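You operate a simulated robot arm through the tools that you are given. There is no shell and no other tool. Be economical: measure what you need, move in short steps, check, and stop when the job is done.

You run a simulated robot arm. Do the job below in one go: nothing can be reset, and whatever is moved stays where it is left.

JOB
Fix the port that the alarm names and start it again.
Fine: push its lead home, turn its holder's knob shut, clear the alarm, then start.

Only the result counts: the job must be done as asked and must still hold three seconds after the hand-in. Knocking over, shifting, dropping, spilling or breaking anything else fails it.

ROBOT AND FRAMES
A 7-joint arm with a fingered hand on a trunk, on a base that drives. Base frame: it is fixed to the floor where the robot stands at the start and does not move with it; the origin is under the middle of the robot, x ahead of it, y to its left, z up. Units: cm, degrees, N and s.
With the tool pointing down near the work surface it reaches from about 40 to 74 cm from the robot's upright axis, wherever it stands. Its first joint turns from -166.0 to 166.0 degrees. Places, roughly: button of port p three [90, -30, 100]; display of port p four [80, -40, 90]; display of port p one [80, -10, 90]; display of port p three [80, -30, 90]; display of port p two [80, -20, 90]; port p three [70, -30, 80]; yellow button on the blue tester [90, -60, 100]. Payload 3.4 kg.
The tool frame sits at the grasp point between the pads (the TCP): z along the fingers, y along the line on which they close. The tips reach 2.5 cm beyond it. Largest opening 8.8 cm; the body of the gripper starts 2.9 cm behind the TCP. The gripper is a hand of 3 fingers: y runs from the thumb to the fingers, the wrist lies at [-1.3, -10.6, -17.4] in the tool frame, and closing takes about 1.5 s.
Orientation is that of the tool frame in the base frame, as a unit quaternion [w, x, y, z]. With the fingers straight down and the wrist toward the robot, the tool's x, y and z point along [0, 1, 0], [1, 0, 0] and [0, 0, -1] of the base frame.

CONTROLS
- The arm moves only by the tool drive_tool. Its argument "steps" is a list of rows, each an object (a shift or turn left out is 0, a gripper value left out holds the last) with "travel": the shift along the tool's x, y, z in units of 300 mm (1.0 is 300 mm), a list of three; "turn": the turn, a rotation vector about the tool's x, y, z in units of 90 degrees (1.0 is 90 degrees), a list of three; "gripper": the closure, from 0 (fully open) to 1 (shut). In form: [{"travel": [x, y, z], "turn": [ax, ay, az], "gripper": gripper}, ...]. A call has 1 to 8 rows; each row is the pose to reach, as a shift and turn from the pose commanded when the call began, along the tool's axes at that moment. A call with a number of a shift or a turn outside -1 to 1 is refused whole. Rows are played at 5 a second. More than 5 cm and 8.6 degrees between two rows, or a gripper value outside its range, and nothing of the call is played. A pose out of reach is approached as far as the arm can. The call stops where the force on the tool passes 40 N (or 10 N more than at its start, if that is more) or the arm is blocked; 0.2 s more then pass. Each finger travels about 7.2 cm/s and halts on what it meets, pressing with about 22 N; the grip force reading is that of the motor and also rises with nothing between the fingers. The clock runs only during rows and for 0.2 s after the last one: add rows that repeat a pose to give the fingers time. It gives the time, the measured TCP pose, the force on the tool (base axes), the opening and the grip force at its end, in the units of the frame above (readings bear some noise), with the torque about the TCP (base axes, N m) and any sound that the robot's microphone picked up.
- Cameras (640 x 400 px; columns grow to the right, rows downward): "scene" is now at [1.93, 11.74, 149.72]; the picture's right is [-0.46, -0.89, 0.00], its down [-0.49, 0.26, -0.83] and it looks along [0.74, -0.38, -0.56] (base axes); focal length 296 px, centre (320, 200). "wrist" rides on the gripper at [5.8, -8.5, -9.9] in the tool frame; the picture's right is [-0.67, 0.35, -0.66], its down [-0.69, -0.63, 0.37] and it looks along [-0.29, 0.69, 0.66] (tool axes); focal length 261 px, centre (320, 200).
- camera(camera): a new picture of that camera. It takes no simulated time.
- move_column(by): slides the trunk up (or, below 0, down) by that many cm; the arm and the scene camera ride with it, the base frame stays. It gives what a move gives, with no picture.
- roll_base(legs): drives the robot by 1 to 6 legs, each [ahead, left, turn to the left] in cm, cm and degrees, along the robot's own axes; the way and the turn of a leg run together, so that a leg with both is an arc; at most 150 cm and 180 degrees a leg. The arm and the cameras ride along, it lands a little off, and it stops where it bumps. It gives what a move gives.
- set_grasp(shape): the hand has 3 fingers and takes this shape, open, in about a second: jaw (thumb against the fingers, like two jaws); tri (thumb and two fingers); tip (a fingertip pinch); poke (one finger out to press); point (the index stretched); flat (the hand flat); cup (the hand cupped); fist (a fist). The gripper value then closes the fingers along that shape, each until it touches; the sizes above hold for jaw. It gives what a move gives, with no picture.
- turn_head(pan, tilt): turns the head with the scene camera to pan (to the left, within 155 degrees either way) and tilt (down, from -29 to 69), counted from straight ahead of the robot. It gives what a move gives.
- point_at(camera, pixels): for up to 12 pixels [column, row] of the newest picture of that camera ("zoom" is the newest enlarged one), the place [x, y, z] in the base frame of the surface seen there, good to about 0.2 cm. It takes no simulated time.
- zoom(camera, box): a new picture of the part [left, top, right, bottom] of that camera's present view, enlarged. It takes no simulated time.
- hand_in(): hands the job in; it is judged then, once.

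Go step by step. Measure first, check grasps and placings, and put right what went wrong. The budget is 80 turns and 52 pictures, counting those below and the enlarged ones. Unless the task says otherwise, let go and move clear before handing in, and close with one line.

The tools are called after "Emit:" by a JSON object that holds its "name" and its "arguments". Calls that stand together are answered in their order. drive_tool: Moves the arm, as the interface text tells. Its arguments: {"type":"object","properties":{"steps":{"type":"array","items":{"type":"object","properties":{"travel":{"type":"array","items":{"type":"number"}},"turn":{"type":"array","items":{"type":"number"}},"gripper":{"type":"number"}}}}},"required":["steps"]} The other tools are called the same way: move_column (by) slides the trunk up or down; set_grasp (shape) gives the hand a shape; roll_base (legs) drives the base; turn_head (pan, tilt) turns the head that bears the scene camera; camera (camera) takes a picture; point_at (camera, pixels) gives the place of the surface under pixels of a picture; zoom (camera, box) takes an enlarged picture of a part of a camera's view; hand_in () hands the job in.

At the start:

```text
time_s: 0.0
tool_pos: [39.67, -7.22, 122.16]
orientation: [0.0, 0.707, 0.707, 0.0]
wrist_force: [-1.3, -0.8, -0.6]
torque: [0.01, -0.01, 0.02]
finger_gap: 8.72
grip_force: 0.2
shape: jaw
trunk travel left (down, up): [-50.0, 9.0]
robot x, y, heading: [-0.26, 0.07, -0.1]
head pan, tilt: [-27.5, 33.9]
```

scene: 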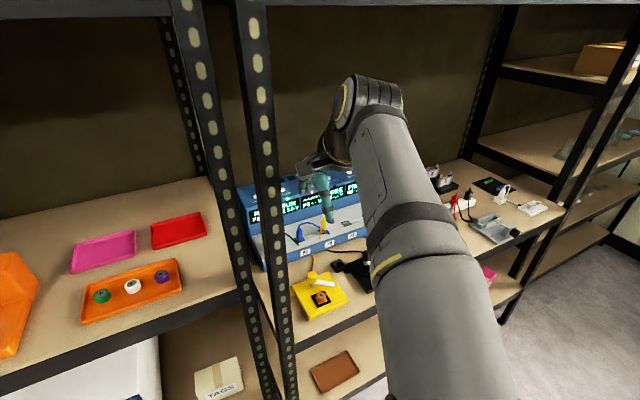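
wrist: 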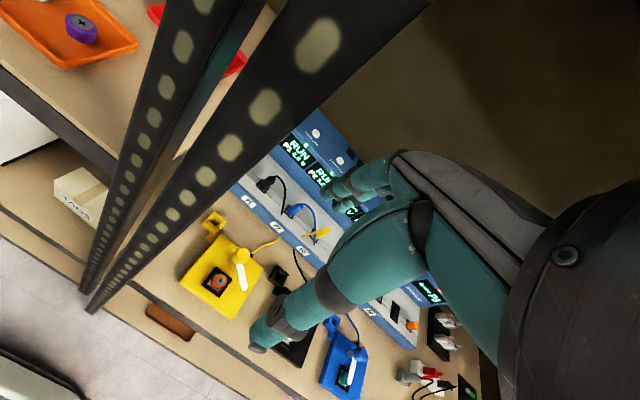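

The arm hides part of the blue tester in the scene view; the wrist view shows ports and holders. I'll zoom in on both.

Emit:
{"name": "zoom", "arguments": {"camera": "wrist", "box": [160, 100, 480, 400]}}

Emit:
{"name": "zoom", "arguments": {"camera": "scene", "box": [230, 150, 390, 320]}}

```text
1.33 times, centred on (320, 250) of wrist
```

zoom: 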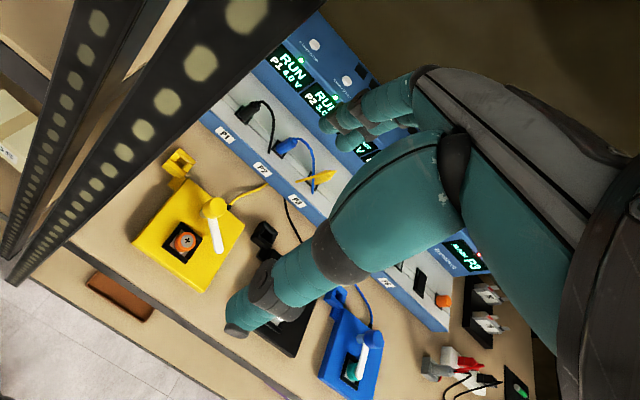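

```text
2.35 times, centred on (310, 235) of scene
```

zoom: 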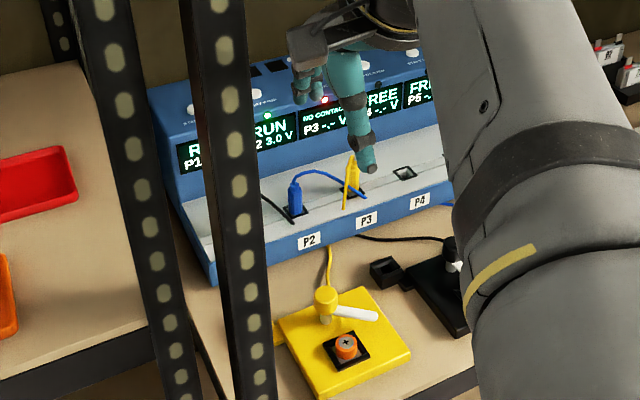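

The display at about (330,120) in the zoom reads "P3 NO CONTACT" and the yellow lead sits in P3. I'll measure the key spots and the posts.

Emit:
{"name": "point_at", "arguments": {"camera": "zoom", "pixels": [[345, 345], [325, 300], [370, 316], [352, 170], [347, 205], [366, 220], [324, 100], [328, 125], [230, 200], [140, 200], [408, 350], [404, 172]]}}

Emit:
{"name": "point_at", "arguments": {"camera": "scene", "pixels": [[265, 100], [280, 350], [325, 320], [498, 315], [480, 100], [580, 180], [450, 250], [520, 235], [292, 182], [350, 100]]}}

```text
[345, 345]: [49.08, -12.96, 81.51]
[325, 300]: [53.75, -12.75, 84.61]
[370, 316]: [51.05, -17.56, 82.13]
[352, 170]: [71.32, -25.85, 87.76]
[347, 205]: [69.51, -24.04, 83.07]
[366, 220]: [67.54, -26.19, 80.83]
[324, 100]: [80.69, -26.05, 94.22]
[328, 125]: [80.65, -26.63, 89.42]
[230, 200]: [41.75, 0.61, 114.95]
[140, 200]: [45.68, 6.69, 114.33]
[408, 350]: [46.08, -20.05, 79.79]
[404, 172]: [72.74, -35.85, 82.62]
```

```text
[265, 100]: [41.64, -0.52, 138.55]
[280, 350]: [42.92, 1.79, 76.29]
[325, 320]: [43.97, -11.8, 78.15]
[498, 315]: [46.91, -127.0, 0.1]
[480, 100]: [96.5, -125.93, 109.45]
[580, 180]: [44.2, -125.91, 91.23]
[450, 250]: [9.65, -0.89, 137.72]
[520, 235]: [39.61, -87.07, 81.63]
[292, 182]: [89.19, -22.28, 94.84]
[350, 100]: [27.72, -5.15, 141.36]
```

P3 sits near [70,-25,82], its yellow holder near [49,-15,81], and the front posts are at x≈42, y≈0. I'll drive the base right to face the port.

Emit:
{"name": "roll_base", "arguments": {"legs": [[0, -27, 0]]}}

Emit:
{"name": "turn_head", "arguments": {"pan": -8, "tilt": 42}}

Emit:
{"name": "camera", "arguments": {"camera": "scene"}}

Emit:
{"name": "camera", "arguments": {"camera": "wrist"}}

```text
time_s: 1.9
tool_pos: [39.57, -35.15, 122.24]
orientation: [0.0, 0.71, 0.704, 0.0]
wrist_force: [0.2, -0.6, -0.2]
torque: [-0.01, 0.0, 0.01]
finger_gap: 8.76
grip_force: 0.1
shape: jaw
trunk travel left (down, up): [-50.0, 9.0]
robot x, y, heading: [0.17, -27.14, -0.2]
head pan, tilt: [-27.5, 33.9]
```

```text
time_s: 2.8
tool_pos: [39.6, -35.02, 122.08]
orientation: [0.0, 0.709, 0.706, 0.001]
wrist_force: [0.3, -0.5, -0.5]
torque: [0.02, 0.0, -0.01]
finger_gap: 8.77
grip_force: 0.2
shape: jaw
trunk travel left (down, up): [-50.0, 9.0]
robot x, y, heading: [0.05, -27.69, -0.6]
head pan, tilt: [-8.0, 42.0]
```

```text
47 pictures are left
```

scene: 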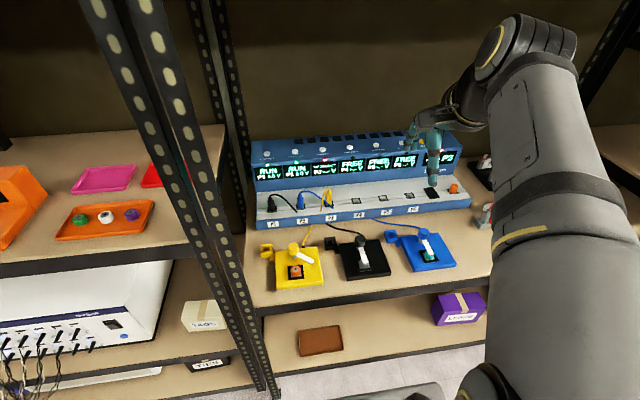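

```text
46 pictures are left
```

wrist: 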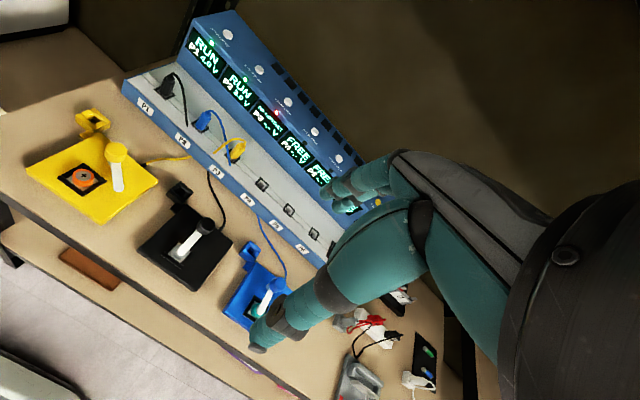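

Emit:
{"name": "zoom", "arguments": {"camera": "scene", "box": [245, 130, 405, 230]}}

Emit:
{"name": "zoom", "arguments": {"camera": "scene", "box": [250, 210, 410, 310]}}

Emit:
{"name": "zoom", "arguments": {"camera": "scene", "box": [345, 130, 505, 230]}}

```text
4.00 times, centred on (325, 180) of scene
```

zoom: 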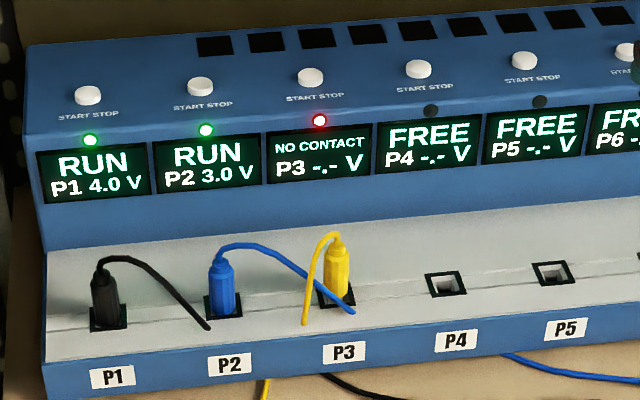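

```text
4.00 times, centred on (330, 260) of scene
```

zoom: 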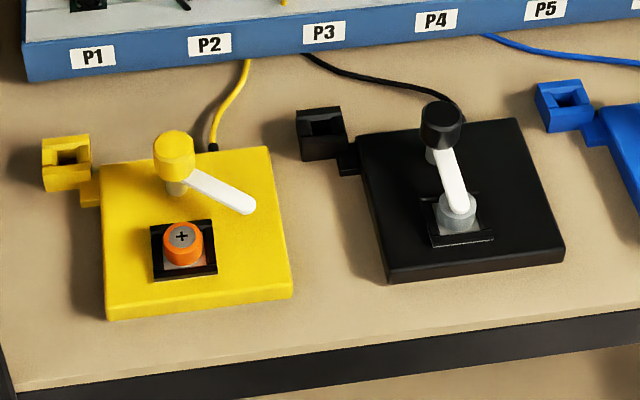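

```text
4.00 times, centred on (425, 180) of scene
```

zoom: 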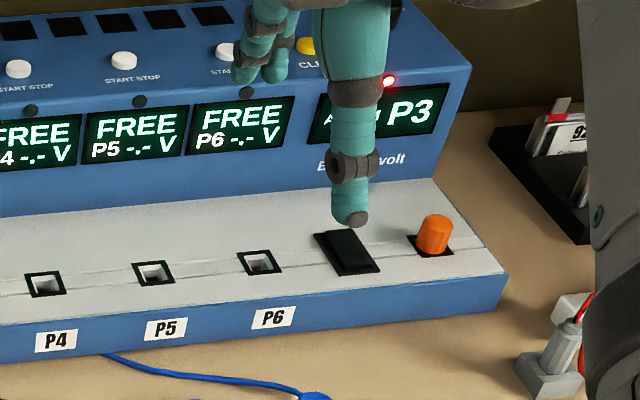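

P3 shows NO CONTACT with a red lamp; the yellow plug stands a bit high, and the yellow holder's white arm is swung off the orange cell, while on the black holder it lies over the cell. I'll measure the details.

Emit:
{"name": "zoom", "arguments": {"camera": "scene", "box": [290, 170, 354, 210]}}

Emit:
{"name": "point_at", "arguments": {"camera": "zoom", "pixels": [[340, 205], [360, 180], [330, 180], [340, 260], [380, 250], [320, 290], [400, 310], [250, 330], [480, 330], [440, 200], [170, 180], [60, 180]]}}

Emit:
{"name": "zoom", "arguments": {"camera": "scene", "box": [258, 230, 338, 290]}}

```text
10.00 times, centred on (322, 190) of scene
```

zoom: 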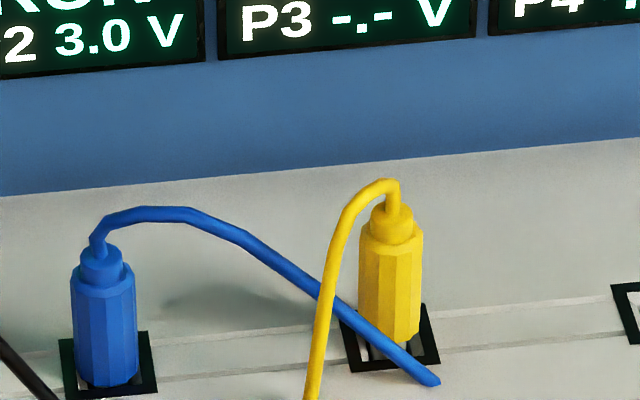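

```text
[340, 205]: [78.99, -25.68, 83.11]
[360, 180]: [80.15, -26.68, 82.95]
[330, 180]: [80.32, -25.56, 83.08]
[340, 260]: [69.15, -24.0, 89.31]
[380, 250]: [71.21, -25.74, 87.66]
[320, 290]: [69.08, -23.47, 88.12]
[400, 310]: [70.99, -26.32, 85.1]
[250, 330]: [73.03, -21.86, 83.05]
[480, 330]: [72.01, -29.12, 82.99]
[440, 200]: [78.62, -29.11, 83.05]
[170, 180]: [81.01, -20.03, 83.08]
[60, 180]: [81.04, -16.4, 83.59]
```

```text
6.67 times, centred on (298, 260) of scene
```

zoom: 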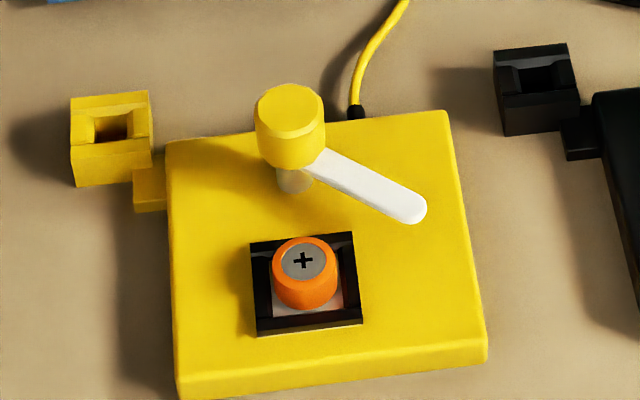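

Emit:
{"name": "point_at", "arguments": {"camera": "zoom", "pixels": [[290, 100], [265, 110], [318, 110], [290, 160], [330, 170], [410, 208], [370, 185], [302, 260], [305, 295], [230, 280], [400, 280], [293, 185]]}}

Emit:
{"name": "zoom", "arguments": {"camera": "scene", "box": [290, 170, 354, 210]}}

Emit:
{"name": "point_at", "arguments": {"camera": "zoom", "pixels": [[380, 182], [392, 215], [375, 235], [410, 235], [390, 330], [100, 255], [102, 330], [330, 215], [355, 190], [310, 390], [425, 380], [260, 255]]}}

Emit:
{"name": "set_grasp", "arguments": {"shape": "poke"}}

Emit:
{"name": "camera", "arguments": {"camera": "scene"}}

Emit:
{"name": "camera", "arguments": {"camera": "wrist"}}

```text
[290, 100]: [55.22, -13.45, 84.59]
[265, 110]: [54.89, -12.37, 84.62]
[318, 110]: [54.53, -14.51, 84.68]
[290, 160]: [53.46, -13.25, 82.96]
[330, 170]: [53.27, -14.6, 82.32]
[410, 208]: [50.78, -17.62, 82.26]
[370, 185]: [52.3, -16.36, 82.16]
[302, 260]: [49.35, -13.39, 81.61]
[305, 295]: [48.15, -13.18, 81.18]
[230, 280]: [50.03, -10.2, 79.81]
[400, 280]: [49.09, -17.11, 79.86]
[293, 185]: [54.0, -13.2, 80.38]
```

```text
10.00 times, centred on (322, 190) of scene
```

zoom: 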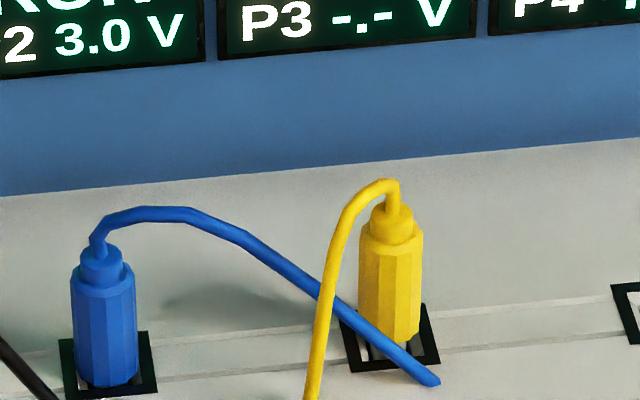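

```text
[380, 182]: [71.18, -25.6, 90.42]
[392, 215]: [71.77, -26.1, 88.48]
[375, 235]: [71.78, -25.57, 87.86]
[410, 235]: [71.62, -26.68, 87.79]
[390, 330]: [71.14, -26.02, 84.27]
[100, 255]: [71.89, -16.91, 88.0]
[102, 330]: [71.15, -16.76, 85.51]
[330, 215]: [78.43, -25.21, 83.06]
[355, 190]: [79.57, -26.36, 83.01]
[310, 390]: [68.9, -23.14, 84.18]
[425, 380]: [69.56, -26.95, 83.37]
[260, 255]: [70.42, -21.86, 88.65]
```

```text
time_s: 3.7
tool_pos: [39.66, -34.92, 122.15]
orientation: [0.0, 0.709, 0.705, 0.0]
wrist_force: [0.5, -0.2, 0.5]
torque: [0.0, 0.02, -0.01]
finger_gap: 0.03
grip_force: 0.1
shape: poke
trunk travel left (down, up): [-50.0, 9.0]
robot x, y, heading: [-0.27, -27.79, -0.2]
head pan, tilt: [-8.0, 42.0]
```

```text
39 pictures are left
```

scene: 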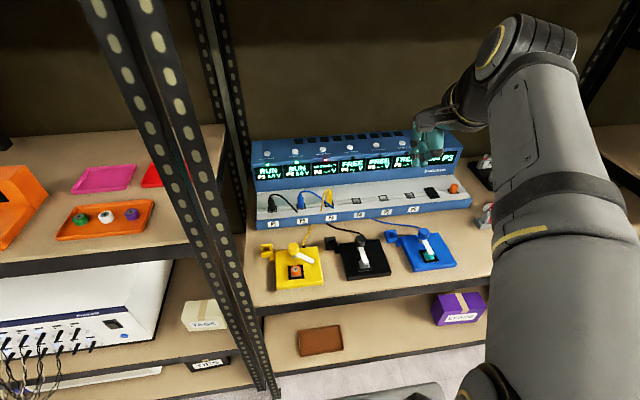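

```text
38 pictures are left
```

wrist: 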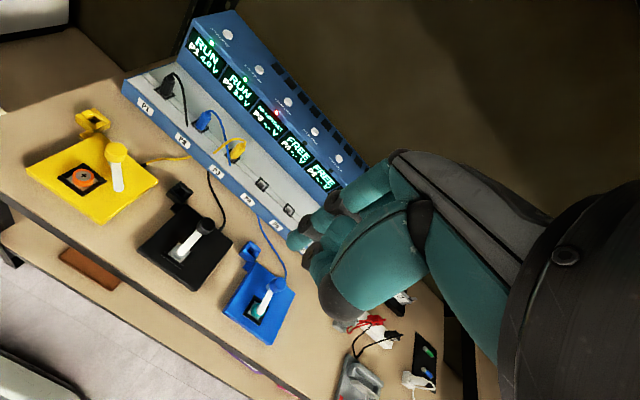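

Emit:
{"name": "zoom", "arguments": {"camera": "wrist", "box": [270, 150, 430, 330]}}

Emit:
{"name": "point_at", "arguments": {"camera": "wrist", "pixels": [[300, 240], [290, 242], [312, 222], [335, 205], [318, 268], [340, 310], [360, 210]]}}

Emit:
{"name": "zoom", "arguments": {"camera": "scene", "box": [385, 80, 513, 180]}}

```text
2.22 times, centred on (350, 240) of wrist
```

zoom: 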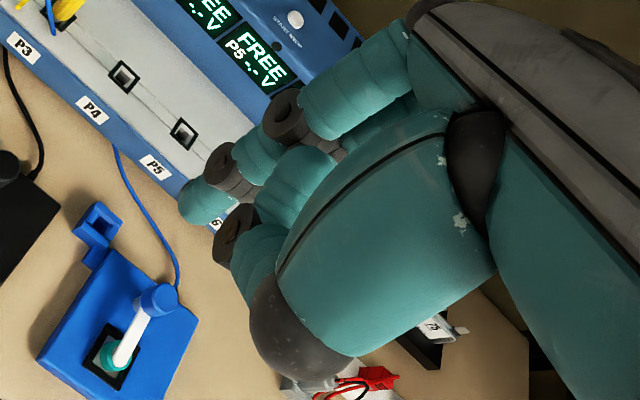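

```text
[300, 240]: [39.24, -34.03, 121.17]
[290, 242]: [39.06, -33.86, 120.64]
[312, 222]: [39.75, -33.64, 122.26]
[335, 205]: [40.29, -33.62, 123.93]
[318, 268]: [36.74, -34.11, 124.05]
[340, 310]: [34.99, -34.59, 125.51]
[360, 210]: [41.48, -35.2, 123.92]
```

```text
4.00 times, centred on (449, 130) of scene
```

zoom: 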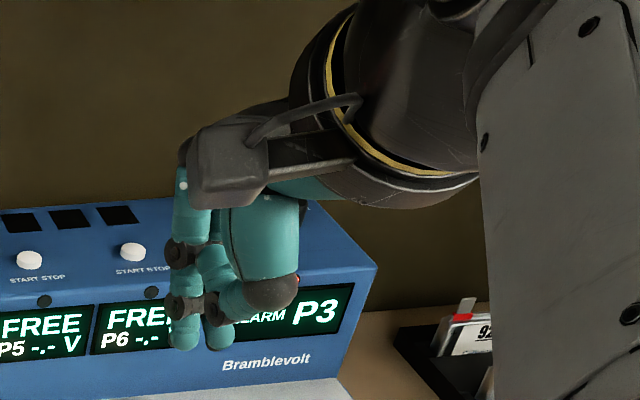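

Emit:
{"name": "point_at", "arguments": {"camera": "scene", "pixels": [[321, 149], [322, 153], [323, 160], [294, 151], [406, 142], [320, 143], [432, 192], [455, 188], [430, 168], [425, 140]]}}

Emit:
{"name": "point_at", "arguments": {"camera": "wrist", "pixels": [[379, 202], [335, 160], [287, 102], [281, 100], [350, 155]]}}

```text
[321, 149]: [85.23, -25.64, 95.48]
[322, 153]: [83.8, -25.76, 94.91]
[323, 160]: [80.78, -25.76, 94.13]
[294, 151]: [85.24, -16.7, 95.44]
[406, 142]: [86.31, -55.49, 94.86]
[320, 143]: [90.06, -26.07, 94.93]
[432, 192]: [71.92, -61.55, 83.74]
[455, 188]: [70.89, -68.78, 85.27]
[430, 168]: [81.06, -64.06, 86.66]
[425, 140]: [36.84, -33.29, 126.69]
```

```text
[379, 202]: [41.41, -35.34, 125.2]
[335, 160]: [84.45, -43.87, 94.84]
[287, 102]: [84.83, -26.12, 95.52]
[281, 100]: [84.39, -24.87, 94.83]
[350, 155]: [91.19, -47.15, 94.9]
```

Emit:
{"name": "point_at", "arguments": {"camera": "scene", "pixels": [[390, 386], [350, 395], [430, 392], [405, 384], [330, 385], [400, 345], [290, 380]]}}

```text
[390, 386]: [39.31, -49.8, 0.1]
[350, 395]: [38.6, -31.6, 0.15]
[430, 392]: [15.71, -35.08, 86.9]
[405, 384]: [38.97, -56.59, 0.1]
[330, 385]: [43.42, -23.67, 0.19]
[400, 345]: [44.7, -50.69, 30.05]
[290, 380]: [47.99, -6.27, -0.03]
```

Buttons are on the flat top at x≈85, so I need to come closer. I'll look down to check the base's clearance to the shelf.

Emit:
{"name": "turn_head", "arguments": {"pan": -8, "tilt": 69}}

Emit:
{"name": "camera", "arguments": {"camera": "scene"}}

```text
time_s: 4.6
tool_pos: [39.52, -34.96, 122.16]
orientation: [0.0, 0.709, 0.705, 0.0]
wrist_force: [0.2, 1.2, 0.4]
torque: [0.0, 0.0, 0.01]
finger_gap: 0.0
grip_force: 0.1
shape: poke
trunk travel left (down, up): [-50.0, 9.0]
robot x, y, heading: [-0.13, -27.73, -0.2]
head pan, tilt: [-8.0, 68.8]
```

```text
35 pictures are left
```

scene: 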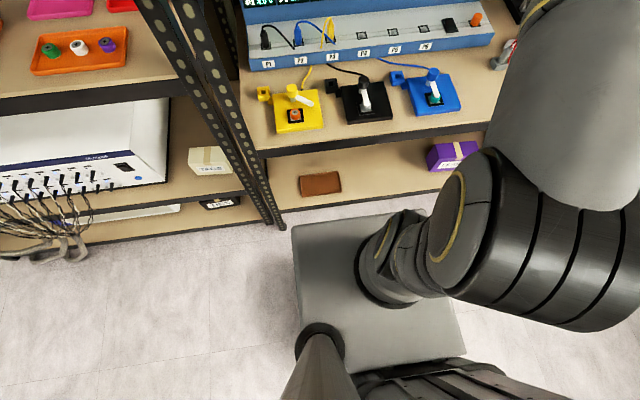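

Emit:
{"name": "point_at", "arguments": {"camera": "scene", "pixels": [[300, 230], [360, 218], [430, 212], [300, 320], [350, 205], [330, 195], [460, 345], [297, 250]]}}

```text
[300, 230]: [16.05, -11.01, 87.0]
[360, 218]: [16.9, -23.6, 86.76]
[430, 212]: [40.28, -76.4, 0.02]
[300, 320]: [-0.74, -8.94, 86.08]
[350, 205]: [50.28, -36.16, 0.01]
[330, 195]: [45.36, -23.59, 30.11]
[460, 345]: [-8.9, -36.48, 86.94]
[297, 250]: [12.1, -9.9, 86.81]
```

The robot's top plate ends at x≈17, leaving room in front of the shelf at 41. I'll roll ahead 11 cm.

Emit:
{"name": "roll_base", "arguments": {"legs": [[11, 0, 0]]}}

Emit:
{"name": "turn_head", "arguments": {"pan": -8, "tilt": 45}}

```text
time_s: 5.8
tool_pos: [50.87, -35.17, 122.15]
orientation: [0.0, 0.709, 0.705, 0.0]
wrist_force: [0.1, -0.4, -0.7]
torque: [-0.01, 0.03, -0.02]
finger_gap: 0.0
grip_force: 0.0
shape: poke
trunk travel left (down, up): [-50.0, 9.0]
robot x, y, heading: [10.92, -27.88, -0.3]
head pan, tilt: [-8.0, 68.8]
```

```text
time_s: 6.7
tool_pos: [50.8, -35.14, 122.18]
orientation: [0.0, 0.71, 0.705, 0.0]
wrist_force: [0.0, -0.2, -0.1]
torque: [-0.03, -0.02, 0.0]
finger_gap: 0.01
grip_force: 0.1
shape: poke
trunk travel left (down, up): [-50.0, 9.0]
robot x, y, heading: [11.26, -27.75, -0.2]
head pan, tilt: [-8.0, 45.0]
```

Emit:
{"name": "drive_tool", "arguments": {"steps": [{"travel": [0.043, 0.1, 0.1]}, {"travel": [0.086, 0.2, 0.2]}, {"travel": [0.13, 0.3, 0.3]}, {"travel": [0.173, 0.4, 0.4]}, {"travel": [0.216, 0.5, 0.5]}, {"travel": [0.26, 0.6, 0.6]}, {"travel": [0.302, 0.697, 0.7]}, {"travel": [0.302, 0.697, 0.7]}]}}

Emit:
{"name": "zoom", "arguments": {"camera": "scene", "box": [230, 80, 430, 205]}}

Emit:
{"name": "camera", "arguments": {"camera": "wrist"}}

```text
time_s: 8.5
tool_pos: [71.54, -26.2, 101.41]
orientation: [0.0, 0.71, 0.704, 0.001]
wrist_force: [0.1, 0.0, 0.0]
torque: [-0.01, -0.01, 0.02]
finger_gap: 0.0
grip_force: 0.1
shape: poke
trunk travel left (down, up): [-50.0, 9.0]
robot x, y, heading: [11.01, -27.97, -0.2]
head pan, tilt: [-8.0, 45.0]
```

```text
3.20 times, centred on (330, 142) of scene
```

zoom: 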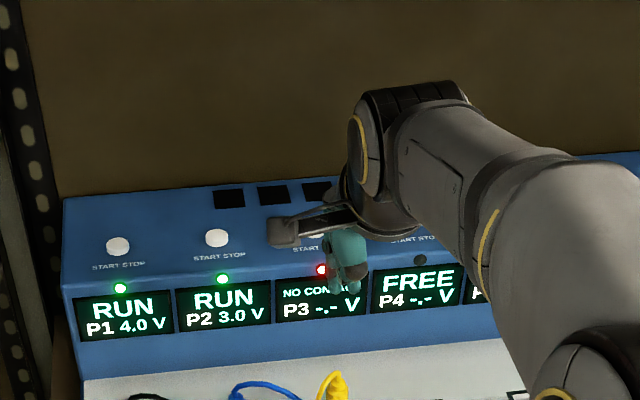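

```text
33 pictures are left
```

wrist: 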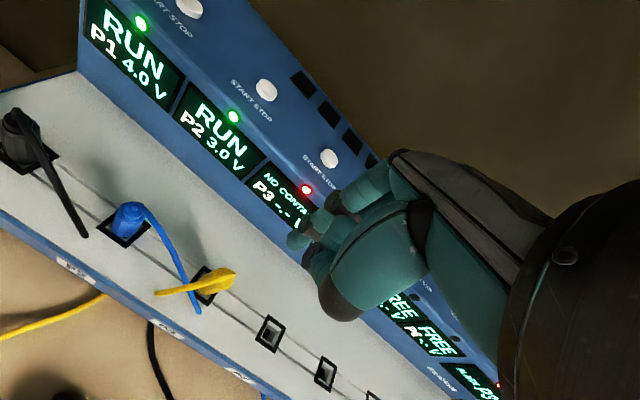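

Emit:
{"name": "point_at", "arguments": {"camera": "wrist", "pixels": [[292, 240], [300, 245], [300, 233], [308, 236], [306, 256], [309, 266]]}}

Emit:
{"name": "point_at", "arguments": {"camera": "zoom", "pixels": [[353, 288], [347, 280], [360, 285], [360, 270], [340, 262], [337, 275], [345, 290]]}}

Emit:
{"name": "zoom", "arguments": {"camera": "scene", "box": [310, 140, 374, 180]}}

```text
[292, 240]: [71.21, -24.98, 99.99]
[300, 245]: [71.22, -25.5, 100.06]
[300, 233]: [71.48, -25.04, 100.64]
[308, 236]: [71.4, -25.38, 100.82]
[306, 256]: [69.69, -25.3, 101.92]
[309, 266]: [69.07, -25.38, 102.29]
```

```text
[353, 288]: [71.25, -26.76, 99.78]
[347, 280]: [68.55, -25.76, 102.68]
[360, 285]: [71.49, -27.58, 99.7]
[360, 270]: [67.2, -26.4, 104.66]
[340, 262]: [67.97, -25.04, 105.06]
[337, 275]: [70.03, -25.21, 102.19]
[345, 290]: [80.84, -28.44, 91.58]
```

```text
10.00 times, centred on (342, 160) of scene
```

zoom: 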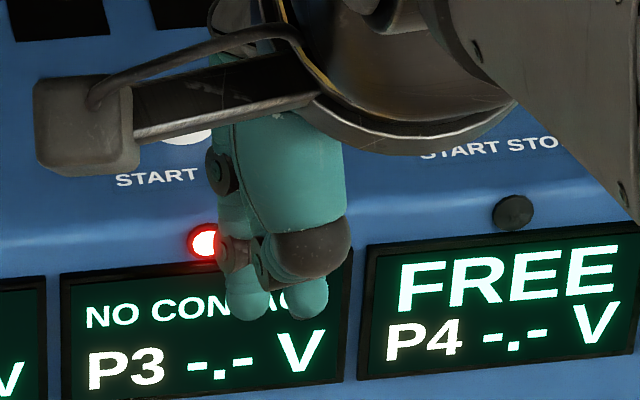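

Emit:
{"name": "point_at", "arguments": {"camera": "zoom", "pixels": [[250, 318], [250, 305], [235, 305], [268, 305], [310, 318], [310, 300], [295, 300], [325, 300], [310, 260], [240, 250]]}}

Emit:
{"name": "zoom", "arguments": {"camera": "wrist", "box": [270, 170, 382, 320]}}

```text
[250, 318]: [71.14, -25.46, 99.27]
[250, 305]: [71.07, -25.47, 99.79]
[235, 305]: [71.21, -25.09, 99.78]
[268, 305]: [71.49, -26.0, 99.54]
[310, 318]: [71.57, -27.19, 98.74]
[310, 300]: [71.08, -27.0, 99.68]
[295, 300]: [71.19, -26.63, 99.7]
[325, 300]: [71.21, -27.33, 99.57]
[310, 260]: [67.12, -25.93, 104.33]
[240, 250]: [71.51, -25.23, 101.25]
```

```text
2.67 times, centred on (326, 245) of wrist
```

zoom: 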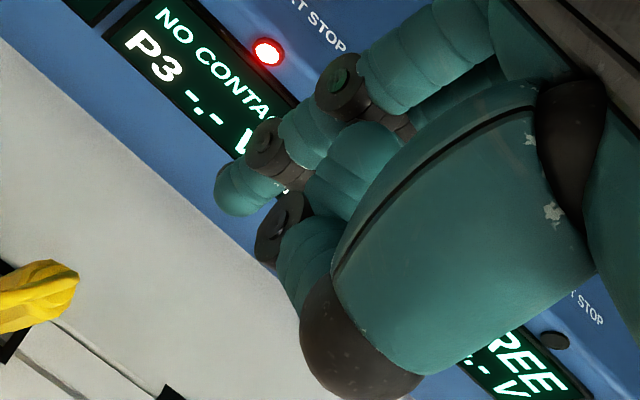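

Poke shape ends in two tips side by side at y≈-25.4 and -27.0, about 2.5 cm below the TCP. I'll put one tip over the yellow plug's cap and descend to just above it.

Emit:
{"name": "drive_tool", "arguments": {"steps": [{"travel": [-0.017, 0.022, 0.1]}, {"travel": [-0.017, 0.022, 0.2]}, {"travel": [-0.017, 0.022, 0.26]}, {"travel": [-0.017, 0.022, 0.26]}]}}

Emit:
{"name": "zoom", "arguments": {"camera": "scene", "box": [270, 140, 398, 220]}}

Emit:
{"name": "zoom", "arguments": {"camera": "wrist", "box": [200, 150, 360, 300]}}

```text
time_s: 9.5
tool_pos: [72.49, -26.75, 93.69]
orientation: [0.0, 0.71, 0.704, 0.001]
wrist_force: [0.3, -0.4, -0.6]
torque: [0.02, -0.07, 0.02]
finger_gap: 0.0
grip_force: 0.1
shape: poke
trunk travel left (down, up): [-50.0, 9.0]
robot x, y, heading: [11.13, -27.58, -0.3]
head pan, tilt: [-8.0, 45.0]
```

```text
5.00 times, centred on (334, 180) of scene
```

zoom: 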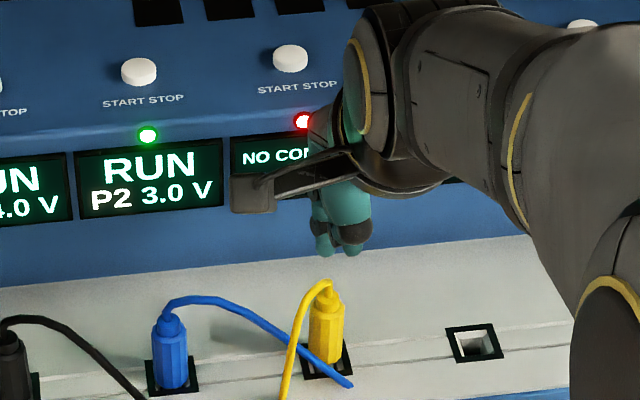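

```text
2.67 times, centred on (280, 225) of wrist
```

zoom: 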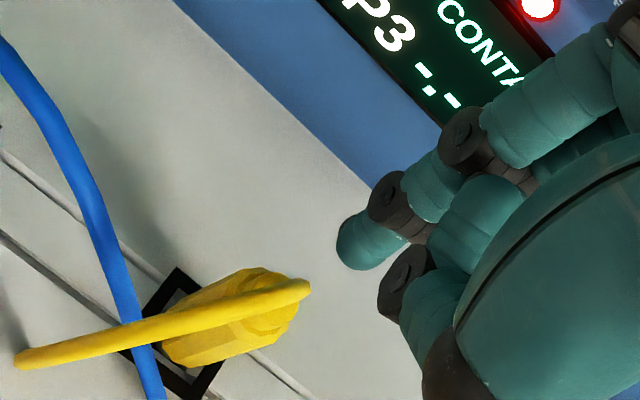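

Emit:
{"name": "point_at", "arguments": {"camera": "zoom", "pixels": [[345, 245], [355, 260], [375, 250], [300, 290], [290, 270], [250, 280], [280, 320], [230, 340], [170, 300]]}}

Emit:
{"name": "point_at", "arguments": {"camera": "scene", "pixels": [[335, 189], [341, 189], [335, 200], [334, 196]]}}

```text
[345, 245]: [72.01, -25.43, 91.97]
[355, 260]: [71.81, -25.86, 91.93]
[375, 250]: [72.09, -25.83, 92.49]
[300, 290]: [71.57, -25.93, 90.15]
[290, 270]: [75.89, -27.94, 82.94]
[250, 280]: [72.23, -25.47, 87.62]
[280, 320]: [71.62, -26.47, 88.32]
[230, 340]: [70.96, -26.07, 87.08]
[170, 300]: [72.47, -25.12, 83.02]
```

```text
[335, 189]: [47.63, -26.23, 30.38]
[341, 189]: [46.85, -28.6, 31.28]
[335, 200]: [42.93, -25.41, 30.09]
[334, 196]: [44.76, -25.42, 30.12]
```

The tip is over the cap (x≈72.3, y≈-25.9). I'll press down slowly and watch the force.

Emit:
{"name": "drive_tool", "arguments": {"steps": [{"travel": [0, 0, 0.03]}, {"travel": [0, 0, 0.05]}, {"travel": [0, 0, 0.065]}, {"travel": [0, 0, 0.08]}, {"travel": [0, 0, 0.09]}, {"travel": [0, 0, 0.1]}, {"travel": [0, 0, 0.11]}, {"travel": [0, 0, 0.12]}]}}

Emit:
{"name": "zoom", "arguments": {"camera": "scene", "box": [270, 140, 398, 220]}}

```text
time_s: 11.3
tool_pos: [72.44, -26.67, 89.84]
orientation: [0.0, 0.709, 0.705, -0.001]
wrist_force: [-0.3, -0.5, 2.4]
torque: [0.01, 0.01, -0.02]
finger_gap: 0.0
grip_force: 0.1
shape: poke
trunk travel left (down, up): [-50.0, 9.0]
robot x, y, heading: [11.03, -27.69, -0.4]
head pan, tilt: [-8.0, 45.0]
```

```text
5.00 times, centred on (334, 180) of scene
```

zoom: 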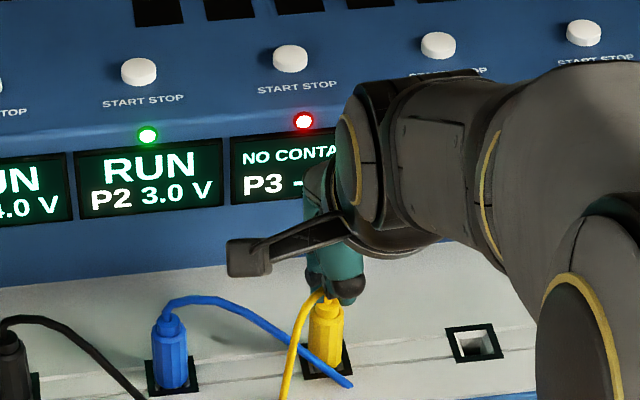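

The force is only 2.4 N and the plug looks about the same. I'll keep pressing.

Emit:
{"name": "drive_tool", "arguments": {"steps": [{"travel": [0, 0, 0.01]}, {"travel": [0, 0, 0.02]}, {"travel": [0, 0, 0.03]}, {"travel": [0, 0, 0.04]}]}}

Emit:
{"name": "zoom", "arguments": {"camera": "scene", "box": [270, 140, 398, 220]}}

```text
time_s: 12.3
tool_pos: [72.8, -26.76, 89.31]
orientation: [0.006, 0.709, 0.705, 0.008]
wrist_force: [0.1, -0.9, 12.9]
torque: [-0.04, 0.07, 0.03]
finger_gap: 0.0
grip_force: 0.0
shape: poke
trunk travel left (down, up): [-50.0, 9.0]
robot x, y, heading: [11.25, -27.57, -0.4]
head pan, tilt: [-8.0, 45.0]
stopped in row 4: the force on the tool passed its limit at 43 N (the readings are from after the stop); the commanded pose is now the measured one
```

```text
5.00 times, centred on (334, 180) of scene
```

zoom: 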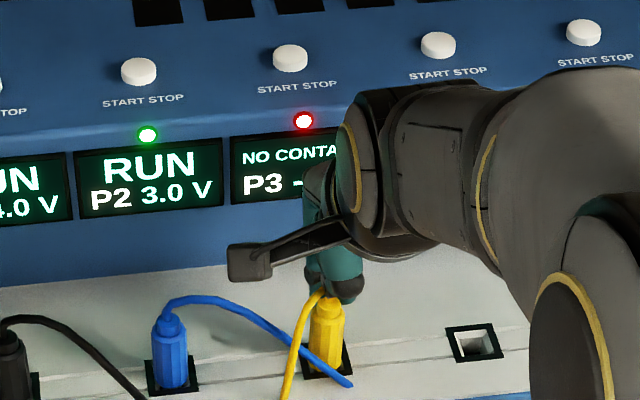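

It met 43 N at TCP z 89.3. I'll lift off and compare the plug with P2's.

Emit:
{"name": "drive_tool", "arguments": {"steps": [{"travel": [0, 0, -0.1]}, {"travel": [0, -0.03, -0.25]}, {"travel": [0, -0.03, -0.35]}, {"travel": [0, -0.03, -0.35]}]}}

Emit:
{"name": "zoom", "arguments": {"camera": "scene", "box": [290, 170, 354, 210]}}

Emit:
{"name": "zoom", "arguments": {"camera": "wrist", "box": [60, 160, 300, 310]}}

```text
time_s: 13.3
tool_pos: [72.07, -26.68, 99.91]
orientation: [0.005, 0.709, 0.705, 0.006]
wrist_force: [-0.5, -0.1, 0.7]
torque: [0.01, 0.0, 0.03]
finger_gap: 0.01
grip_force: 0.1
shape: poke
trunk travel left (down, up): [-50.0, 9.0]
robot x, y, heading: [10.82, -27.38, -0.6]
head pan, tilt: [-8.0, 45.0]
```

```text
10.00 times, centred on (322, 190) of scene
```

zoom: 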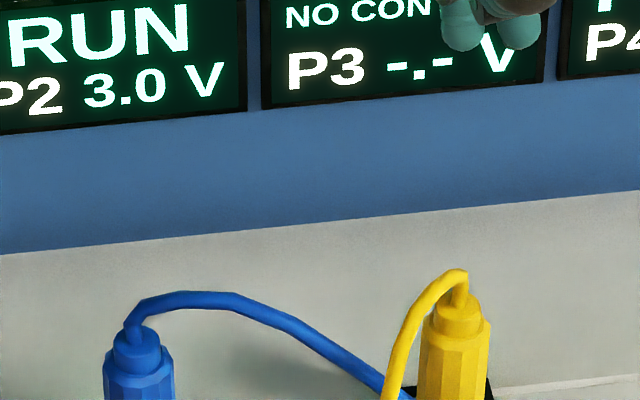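

```text
2.67 times, centred on (180, 235) of wrist
```

zoom: 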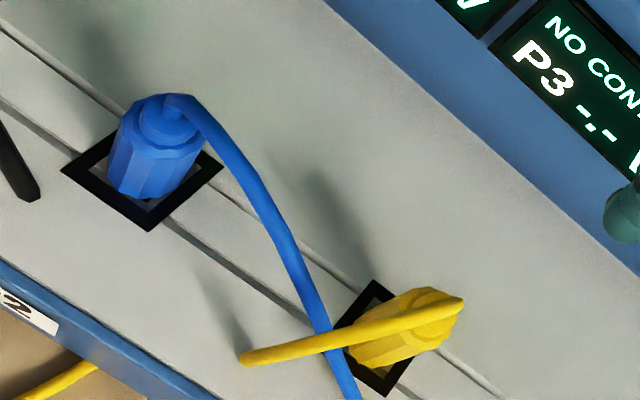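

Emit:
{"name": "zoom", "arguments": {"camera": "scene", "box": [290, 190, 354, 230]}}

Emit:
{"name": "point_at", "arguments": {"camera": "zoom", "pixels": [[138, 135], [138, 155], [460, 100], [460, 120], [140, 230], [450, 200], [140, 180], [450, 150], [440, 260], [480, 130], [425, 130]]}}

```text
10.00 times, centred on (322, 210) of scene
```

zoom: 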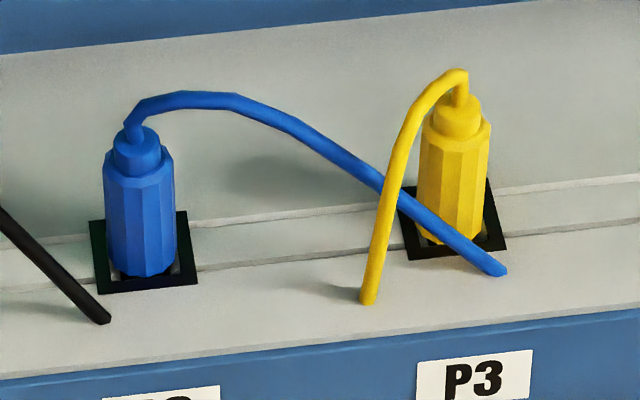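

```text
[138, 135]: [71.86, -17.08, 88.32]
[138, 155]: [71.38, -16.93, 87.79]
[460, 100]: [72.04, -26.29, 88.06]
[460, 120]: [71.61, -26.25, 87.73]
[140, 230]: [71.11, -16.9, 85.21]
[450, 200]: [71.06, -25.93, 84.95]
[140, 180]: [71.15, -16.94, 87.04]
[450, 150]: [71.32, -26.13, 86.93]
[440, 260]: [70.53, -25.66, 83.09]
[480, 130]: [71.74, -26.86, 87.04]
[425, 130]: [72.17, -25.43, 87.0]
```

P3's plug shoulder now sits at z≈87.0, the same as P2's, so the lead is home. Next is the knob at (54.5,-13.4): its arm must turn about 50° clockwise, so I'll go above it with the tool pre-turned -50°.

Emit:
{"name": "drive_tool", "arguments": {"steps": [{"travel": [0.063, -0.084, 0], "turn": [0, 0, -0.08]}, {"travel": [0.126, -0.168, 0], "turn": [0, 0, -0.16]}, {"travel": [0.19, -0.251, 0.02], "turn": [0, 0, -0.24]}, {"travel": [0.253, -0.335, 0.04], "turn": [0, 0, -0.32]}, {"travel": [0.316, -0.419, 0.06], "turn": [0, 0, -0.4]}, {"travel": [0.38, -0.502, 0.08], "turn": [0, 0, -0.48]}, {"travel": [0.443, -0.586, 0.1], "turn": [0, 0, -0.556]}, {"travel": [0.443, -0.586, 0.1], "turn": [0, 0, -0.556]}]}}

Emit:
{"name": "set_grasp", "arguments": {"shape": "jaw"}}

Emit:
{"name": "camera", "arguments": {"camera": "wrist"}}

Emit:
{"name": "camera", "arguments": {"camera": "scene"}}

```text
time_s: 15.1
tool_pos: [54.38, -13.21, 96.39]
orientation: [0.006, 0.344, 0.939, 0.003]
wrist_force: [0.7, -0.1, -1.2]
torque: [0.02, -0.01, 0.02]
finger_gap: 0.01
grip_force: 0.0
shape: poke
trunk travel left (down, up): [-50.0, 9.0]
robot x, y, heading: [11.3, -28.14, -0.5]
head pan, tilt: [-8.0, 45.0]
```

```text
time_s: 16.0
tool_pos: [54.47, -13.21, 96.23]
orientation: [0.007, 0.346, 0.938, 0.003]
wrist_force: [0.2, -0.6, 0.2]
torque: [0.03, -0.01, 0.03]
finger_gap: 8.79
grip_force: 0.0
shape: jaw
trunk travel left (down, up): [-50.0, 9.0]
robot x, y, heading: [11.43, -27.53, -0.3]
head pan, tilt: [-8.0, 45.0]
```

```text
23 pictures are left
```

wrist: 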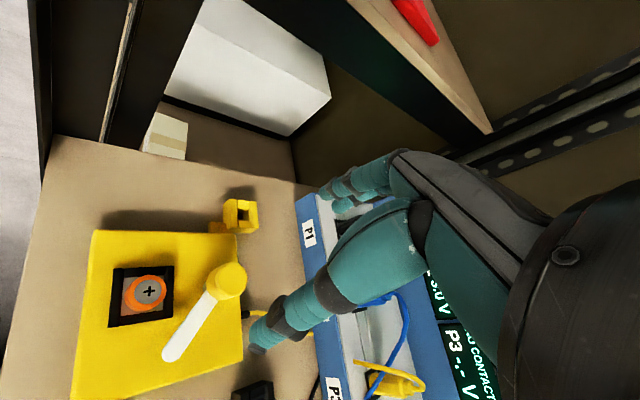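

```text
22 pictures are left
```

scene: 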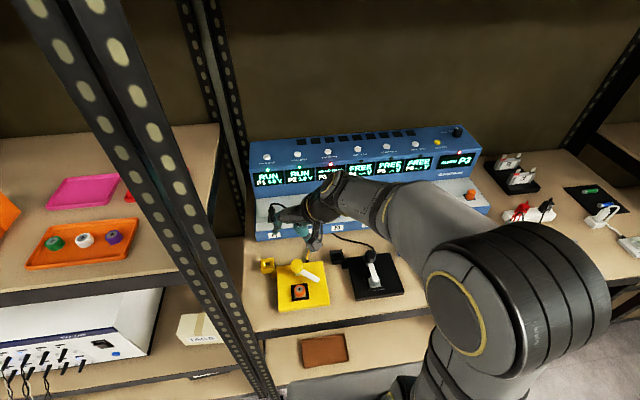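

The yellow CLEAR button shows at scene (437,142). I'll measure it and the knob from these pictures.

Emit:
{"name": "point_at", "arguments": {"camera": "scene", "pixels": [[437, 142], [437, 144], [440, 142], [330, 155], [358, 149], [294, 265], [303, 270], [318, 276], [300, 288], [372, 254], [372, 275], [376, 286]]}}

Emit:
{"name": "point_at", "arguments": {"camera": "wrist", "pixels": [[234, 280], [220, 275], [246, 280], [225, 293], [240, 267], [200, 315], [170, 355], [150, 290], [85, 380], [98, 235], [238, 240]]}}

```text
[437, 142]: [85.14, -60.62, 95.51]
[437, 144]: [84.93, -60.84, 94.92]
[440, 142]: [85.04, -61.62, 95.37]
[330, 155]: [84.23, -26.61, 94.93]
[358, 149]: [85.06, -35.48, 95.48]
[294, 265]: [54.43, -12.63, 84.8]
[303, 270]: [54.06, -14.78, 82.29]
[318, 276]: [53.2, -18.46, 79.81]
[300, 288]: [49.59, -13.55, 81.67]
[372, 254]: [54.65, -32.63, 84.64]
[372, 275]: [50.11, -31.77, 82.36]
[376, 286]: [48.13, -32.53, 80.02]
```

```text
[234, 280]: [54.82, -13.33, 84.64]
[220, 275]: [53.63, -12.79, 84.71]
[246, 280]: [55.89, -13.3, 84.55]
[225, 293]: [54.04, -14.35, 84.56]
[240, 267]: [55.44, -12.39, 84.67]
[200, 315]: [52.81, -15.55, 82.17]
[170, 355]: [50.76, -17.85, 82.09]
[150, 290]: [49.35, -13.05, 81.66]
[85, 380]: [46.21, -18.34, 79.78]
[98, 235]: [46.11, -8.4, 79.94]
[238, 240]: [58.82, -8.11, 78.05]
```

Knob centre is (54.7,-13.4), top 84.6, radius about 1.1. I'll lower the open jaws around it.

Emit:
{"name": "drive_tool", "arguments": {"steps": [{"travel": [-0.01, 0, 0.1], "gripper": 0}, {"travel": [-0.01, 0, 0.2], "gripper": 0}, {"travel": [-0.01, 0, 0.28], "gripper": 0}, {"travel": [-0.01, 0, 0.32], "gripper": 0}, {"travel": [-0.01, 0, 0.352], "gripper": 0}, {"travel": [-0.01, 0, 0.352], "gripper": 0}]}}

Emit:
{"name": "zoom", "arguments": {"camera": "scene", "box": [250, 220, 346, 310]}}

```text
time_s: 17.4
tool_pos: [54.98, -13.52, 85.89]
orientation: [0.007, 0.345, 0.939, 0.003]
wrist_force: [0.6, -0.1, 0.5]
torque: [0.02, 0.02, -0.04]
finger_gap: 8.8
grip_force: 0.1
shape: jaw
trunk travel left (down, up): [-50.0, 9.0]
robot x, y, heading: [11.4, -27.55, -0.4]
head pan, tilt: [-8.0, 45.0]
```

```text
4.44 times, centred on (298, 265) of scene
```

zoom: 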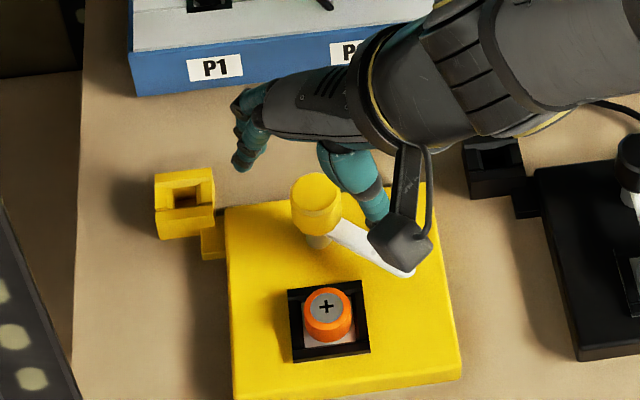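

The knob is between thumb and fingers. I'll nudge to centre and close.

Emit:
{"name": "drive_tool", "arguments": {"steps": [{"travel": [0.009, -0.003, 0.005], "gripper": 0}, {"travel": [0.009, -0.003, 0.005], "gripper": 0.3}, {"travel": [0.009, -0.003, 0.005], "gripper": 0.6}, {"travel": [0.009, -0.003, 0.005], "gripper": 0.8}, {"travel": [0.009, -0.003, 0.005], "gripper": 1}, {"travel": [0.009, -0.003, 0.005], "gripper": 1}, {"travel": [0.009, -0.003, 0.005], "gripper": 1}, {"travel": [0.009, -0.003, 0.005], "gripper": 1}]}}

Emit:
{"name": "zoom", "arguments": {"camera": "scene", "box": [250, 220, 346, 310]}}

```text
time_s: 19.2
tool_pos: [54.51, -13.41, 85.66]
orientation: [0.006, 0.345, 0.938, 0.003]
wrist_force: [1.0, 1.1, -1.1]
torque: [0.0, -0.04, -0.01]
finger_gap: 2.09
grip_force: 21.6
shape: jaw
trunk travel left (down, up): [-50.0, 9.0]
robot x, y, heading: [11.31, -27.95, -0.1]
head pan, tilt: [-8.0, 45.0]
```

```text
4.44 times, centred on (298, 265) of scene
```

zoom: 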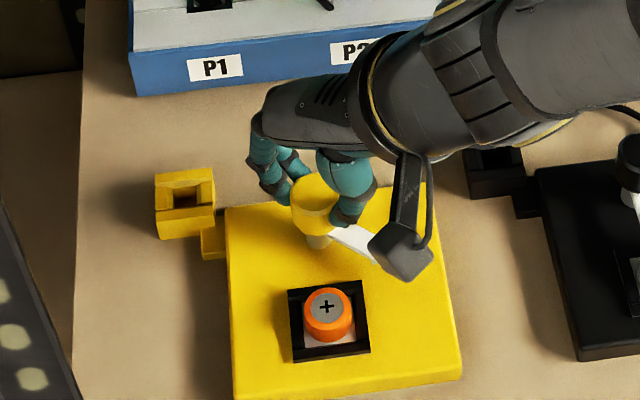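

Gripped at 2.1 cm. Now I'll turn it clockwise about 45° first.

Emit:
{"name": "drive_tool", "arguments": {"steps": [{"turn": [0, 0, 0.06], "gripper": 1}, {"turn": [0, 0, 0.13], "gripper": 1}, {"turn": [0, 0, 0.2], "gripper": 1}, {"turn": [0, 0, 0.27], "gripper": 1}, {"turn": [0, 0, 0.34], "gripper": 1}, {"turn": [0, 0, 0.41], "gripper": 1}, {"turn": [0, 0, 0.48], "gripper": 1}, {"turn": [0, 0, 0.5], "gripper": 1}]}}

Emit:
{"name": "zoom", "arguments": {"camera": "scene", "box": [250, 220, 346, 310]}}

```text
time_s: 21.0
tool_pos: [54.52, -13.3, 85.67]
orientation: [0.005, 0.678, 0.735, 0.005]
wrist_force: [2.0, 8.5, 6.0]
torque: [0.17, -0.06, 0.04]
finger_gap: 2.12
grip_force: 22.2
shape: jaw
trunk travel left (down, up): [-50.0, 9.0]
robot x, y, heading: [11.29, -27.42, -0.6]
head pan, tilt: [-8.0, 45.0]
```

```text
4.44 times, centred on (298, 265) of scene
```

zoom: 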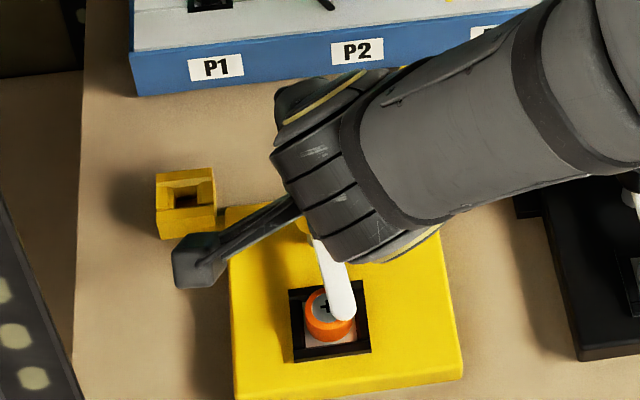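

The arm is nearly over the cell (tip at 342,310, cell at 330,308). I'll turn about 8° more.

Emit:
{"name": "drive_tool", "arguments": {"steps": [{"turn": [0, 0, 0.03], "gripper": 1}, {"turn": [0, 0, 0.06], "gripper": 1}, {"turn": [0, 0, 0.09], "gripper": 1}, {"turn": [0, 0, 0.09], "gripper": 1}]}}

Emit:
{"name": "zoom", "arguments": {"camera": "scene", "box": [250, 220, 410, 320]}}

```text
time_s: 22.0
tool_pos: [54.58, -13.24, 85.66]
orientation: [0.006, 0.729, 0.684, 0.005]
wrist_force: [0.4, 6.6, 7.2]
torque: [0.12, -0.01, 0.06]
finger_gap: 2.13
grip_force: 22.2
shape: jaw
trunk travel left (down, up): [-50.0, 9.0]
robot x, y, heading: [11.33, -27.72, -0.5]
head pan, tilt: [-8.0, 45.0]
```

```text
4.00 times, centred on (330, 270) of scene
```

zoom: 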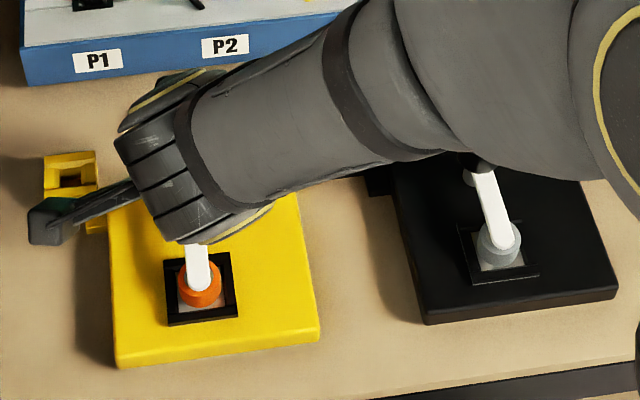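

The arm now lies over the orange cell as on the black holder. I'll open, lift, and check.

Emit:
{"name": "drive_tool", "arguments": {"steps": [{"gripper": 0.7}, {"gripper": 0.4}, {"gripper": 0}, {"gripper": 0}, {"travel": [0, 0, -0.1], "gripper": 0}, {"travel": [0, 0, -0.25], "gripper": 0}, {"travel": [0, 0, -0.4], "gripper": 0}, {"travel": [0, 0, -0.5], "gripper": 0}]}}

Emit:
{"name": "set_grasp", "arguments": {"shape": "poke"}}

Emit:
{"name": "camera", "arguments": {"camera": "wrist"}}

Emit:
{"name": "zoom", "arguments": {"camera": "scene", "box": [250, 130, 490, 310]}}

```text
time_s: 23.8
tool_pos: [54.3, -13.14, 100.7]
orientation: [0.004, 0.728, 0.685, 0.006]
wrist_force: [-0.1, -0.9, 0.4]
torque: [0.01, 0.0, 0.01]
finger_gap: 8.77
grip_force: 0.1
shape: jaw
trunk travel left (down, up): [-50.0, 9.0]
robot x, y, heading: [10.95, -28.03, -0.5]
head pan, tilt: [-8.0, 45.0]
```

```text
time_s: 24.7
tool_pos: [54.33, -13.07, 100.59]
orientation: [0.005, 0.728, 0.685, 0.005]
wrist_force: [0.7, -1.0, -0.5]
torque: [-0.03, 0.0, 0.01]
finger_gap: 0.0
grip_force: 0.1
shape: poke
trunk travel left (down, up): [-50.0, 9.0]
robot x, y, heading: [11.39, -27.97, -0.7]
head pan, tilt: [-8.0, 45.0]
```

```text
17 pictures are left
```

wrist: 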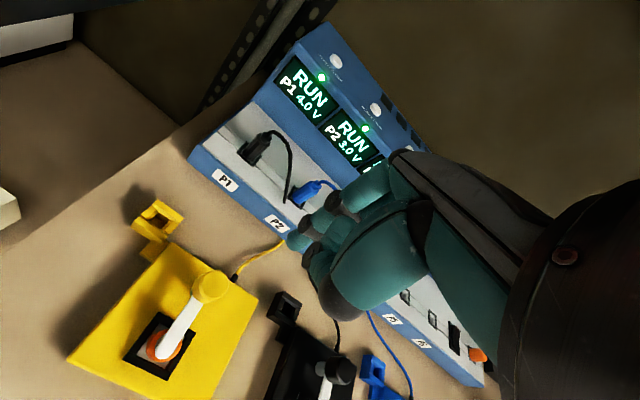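

```text
2.22 times, centred on (370, 220) of scene
```

zoom: 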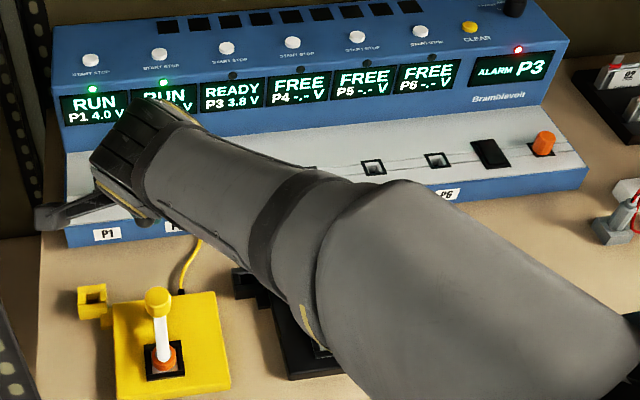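

P3 now reads READY 3.8 V with the alarm still lit. I'll shift the base right and a bit ahead so that both CLEAR (85,-60.6) and P3 START (85,-25.7) are in reach.

Emit:
{"name": "roll_base", "arguments": {"legs": [[0, -15.5, 0], [5, 0, 0]]}}

```text
time_s: 26.6
tool_pos: [59.38, -28.5, 100.6]
orientation: [0.005, 0.728, 0.685, 0.005]
wrist_force: [0.6, 0.9, 0.0]
torque: [0.01, 0.04, -0.01]
finger_gap: 0.0
grip_force: 0.1
shape: poke
trunk travel left (down, up): [-50.0, 9.0]
robot x, y, heading: [16.19, -42.99, -0.4]
head pan, tilt: [-8.0, 45.0]
```

Emit:
{"name": "drive_tool", "arguments": {"steps": [{"travel": [-0.102, 0.091, -0.02]}, {"travel": [-0.204, 0.182, -0.04]}, {"travel": [-0.306, 0.273, -0.06]}, {"travel": [-0.408, 0.364, -0.06]}, {"travel": [-0.508, 0.457, -0.06]}, {"travel": [-0.61, 0.548, -0.06]}, {"travel": [-0.71, 0.639, -0.06]}, {"travel": [-0.8, 0.73, -0.06]}]}}

```text
time_s: 28.4
tool_pos: [79.86, -53.66, 102.66]
orientation: [0.005, 0.729, 0.685, 0.006]
wrist_force: [-0.4, -0.1, -0.3]
torque: [-0.01, 0.0, 0.04]
finger_gap: 0.0
grip_force: 0.1
shape: poke
trunk travel left (down, up): [-50.0, 9.0]
robot x, y, heading: [15.93, -42.88, -0.6]
head pan, tilt: [-8.0, 45.0]
```

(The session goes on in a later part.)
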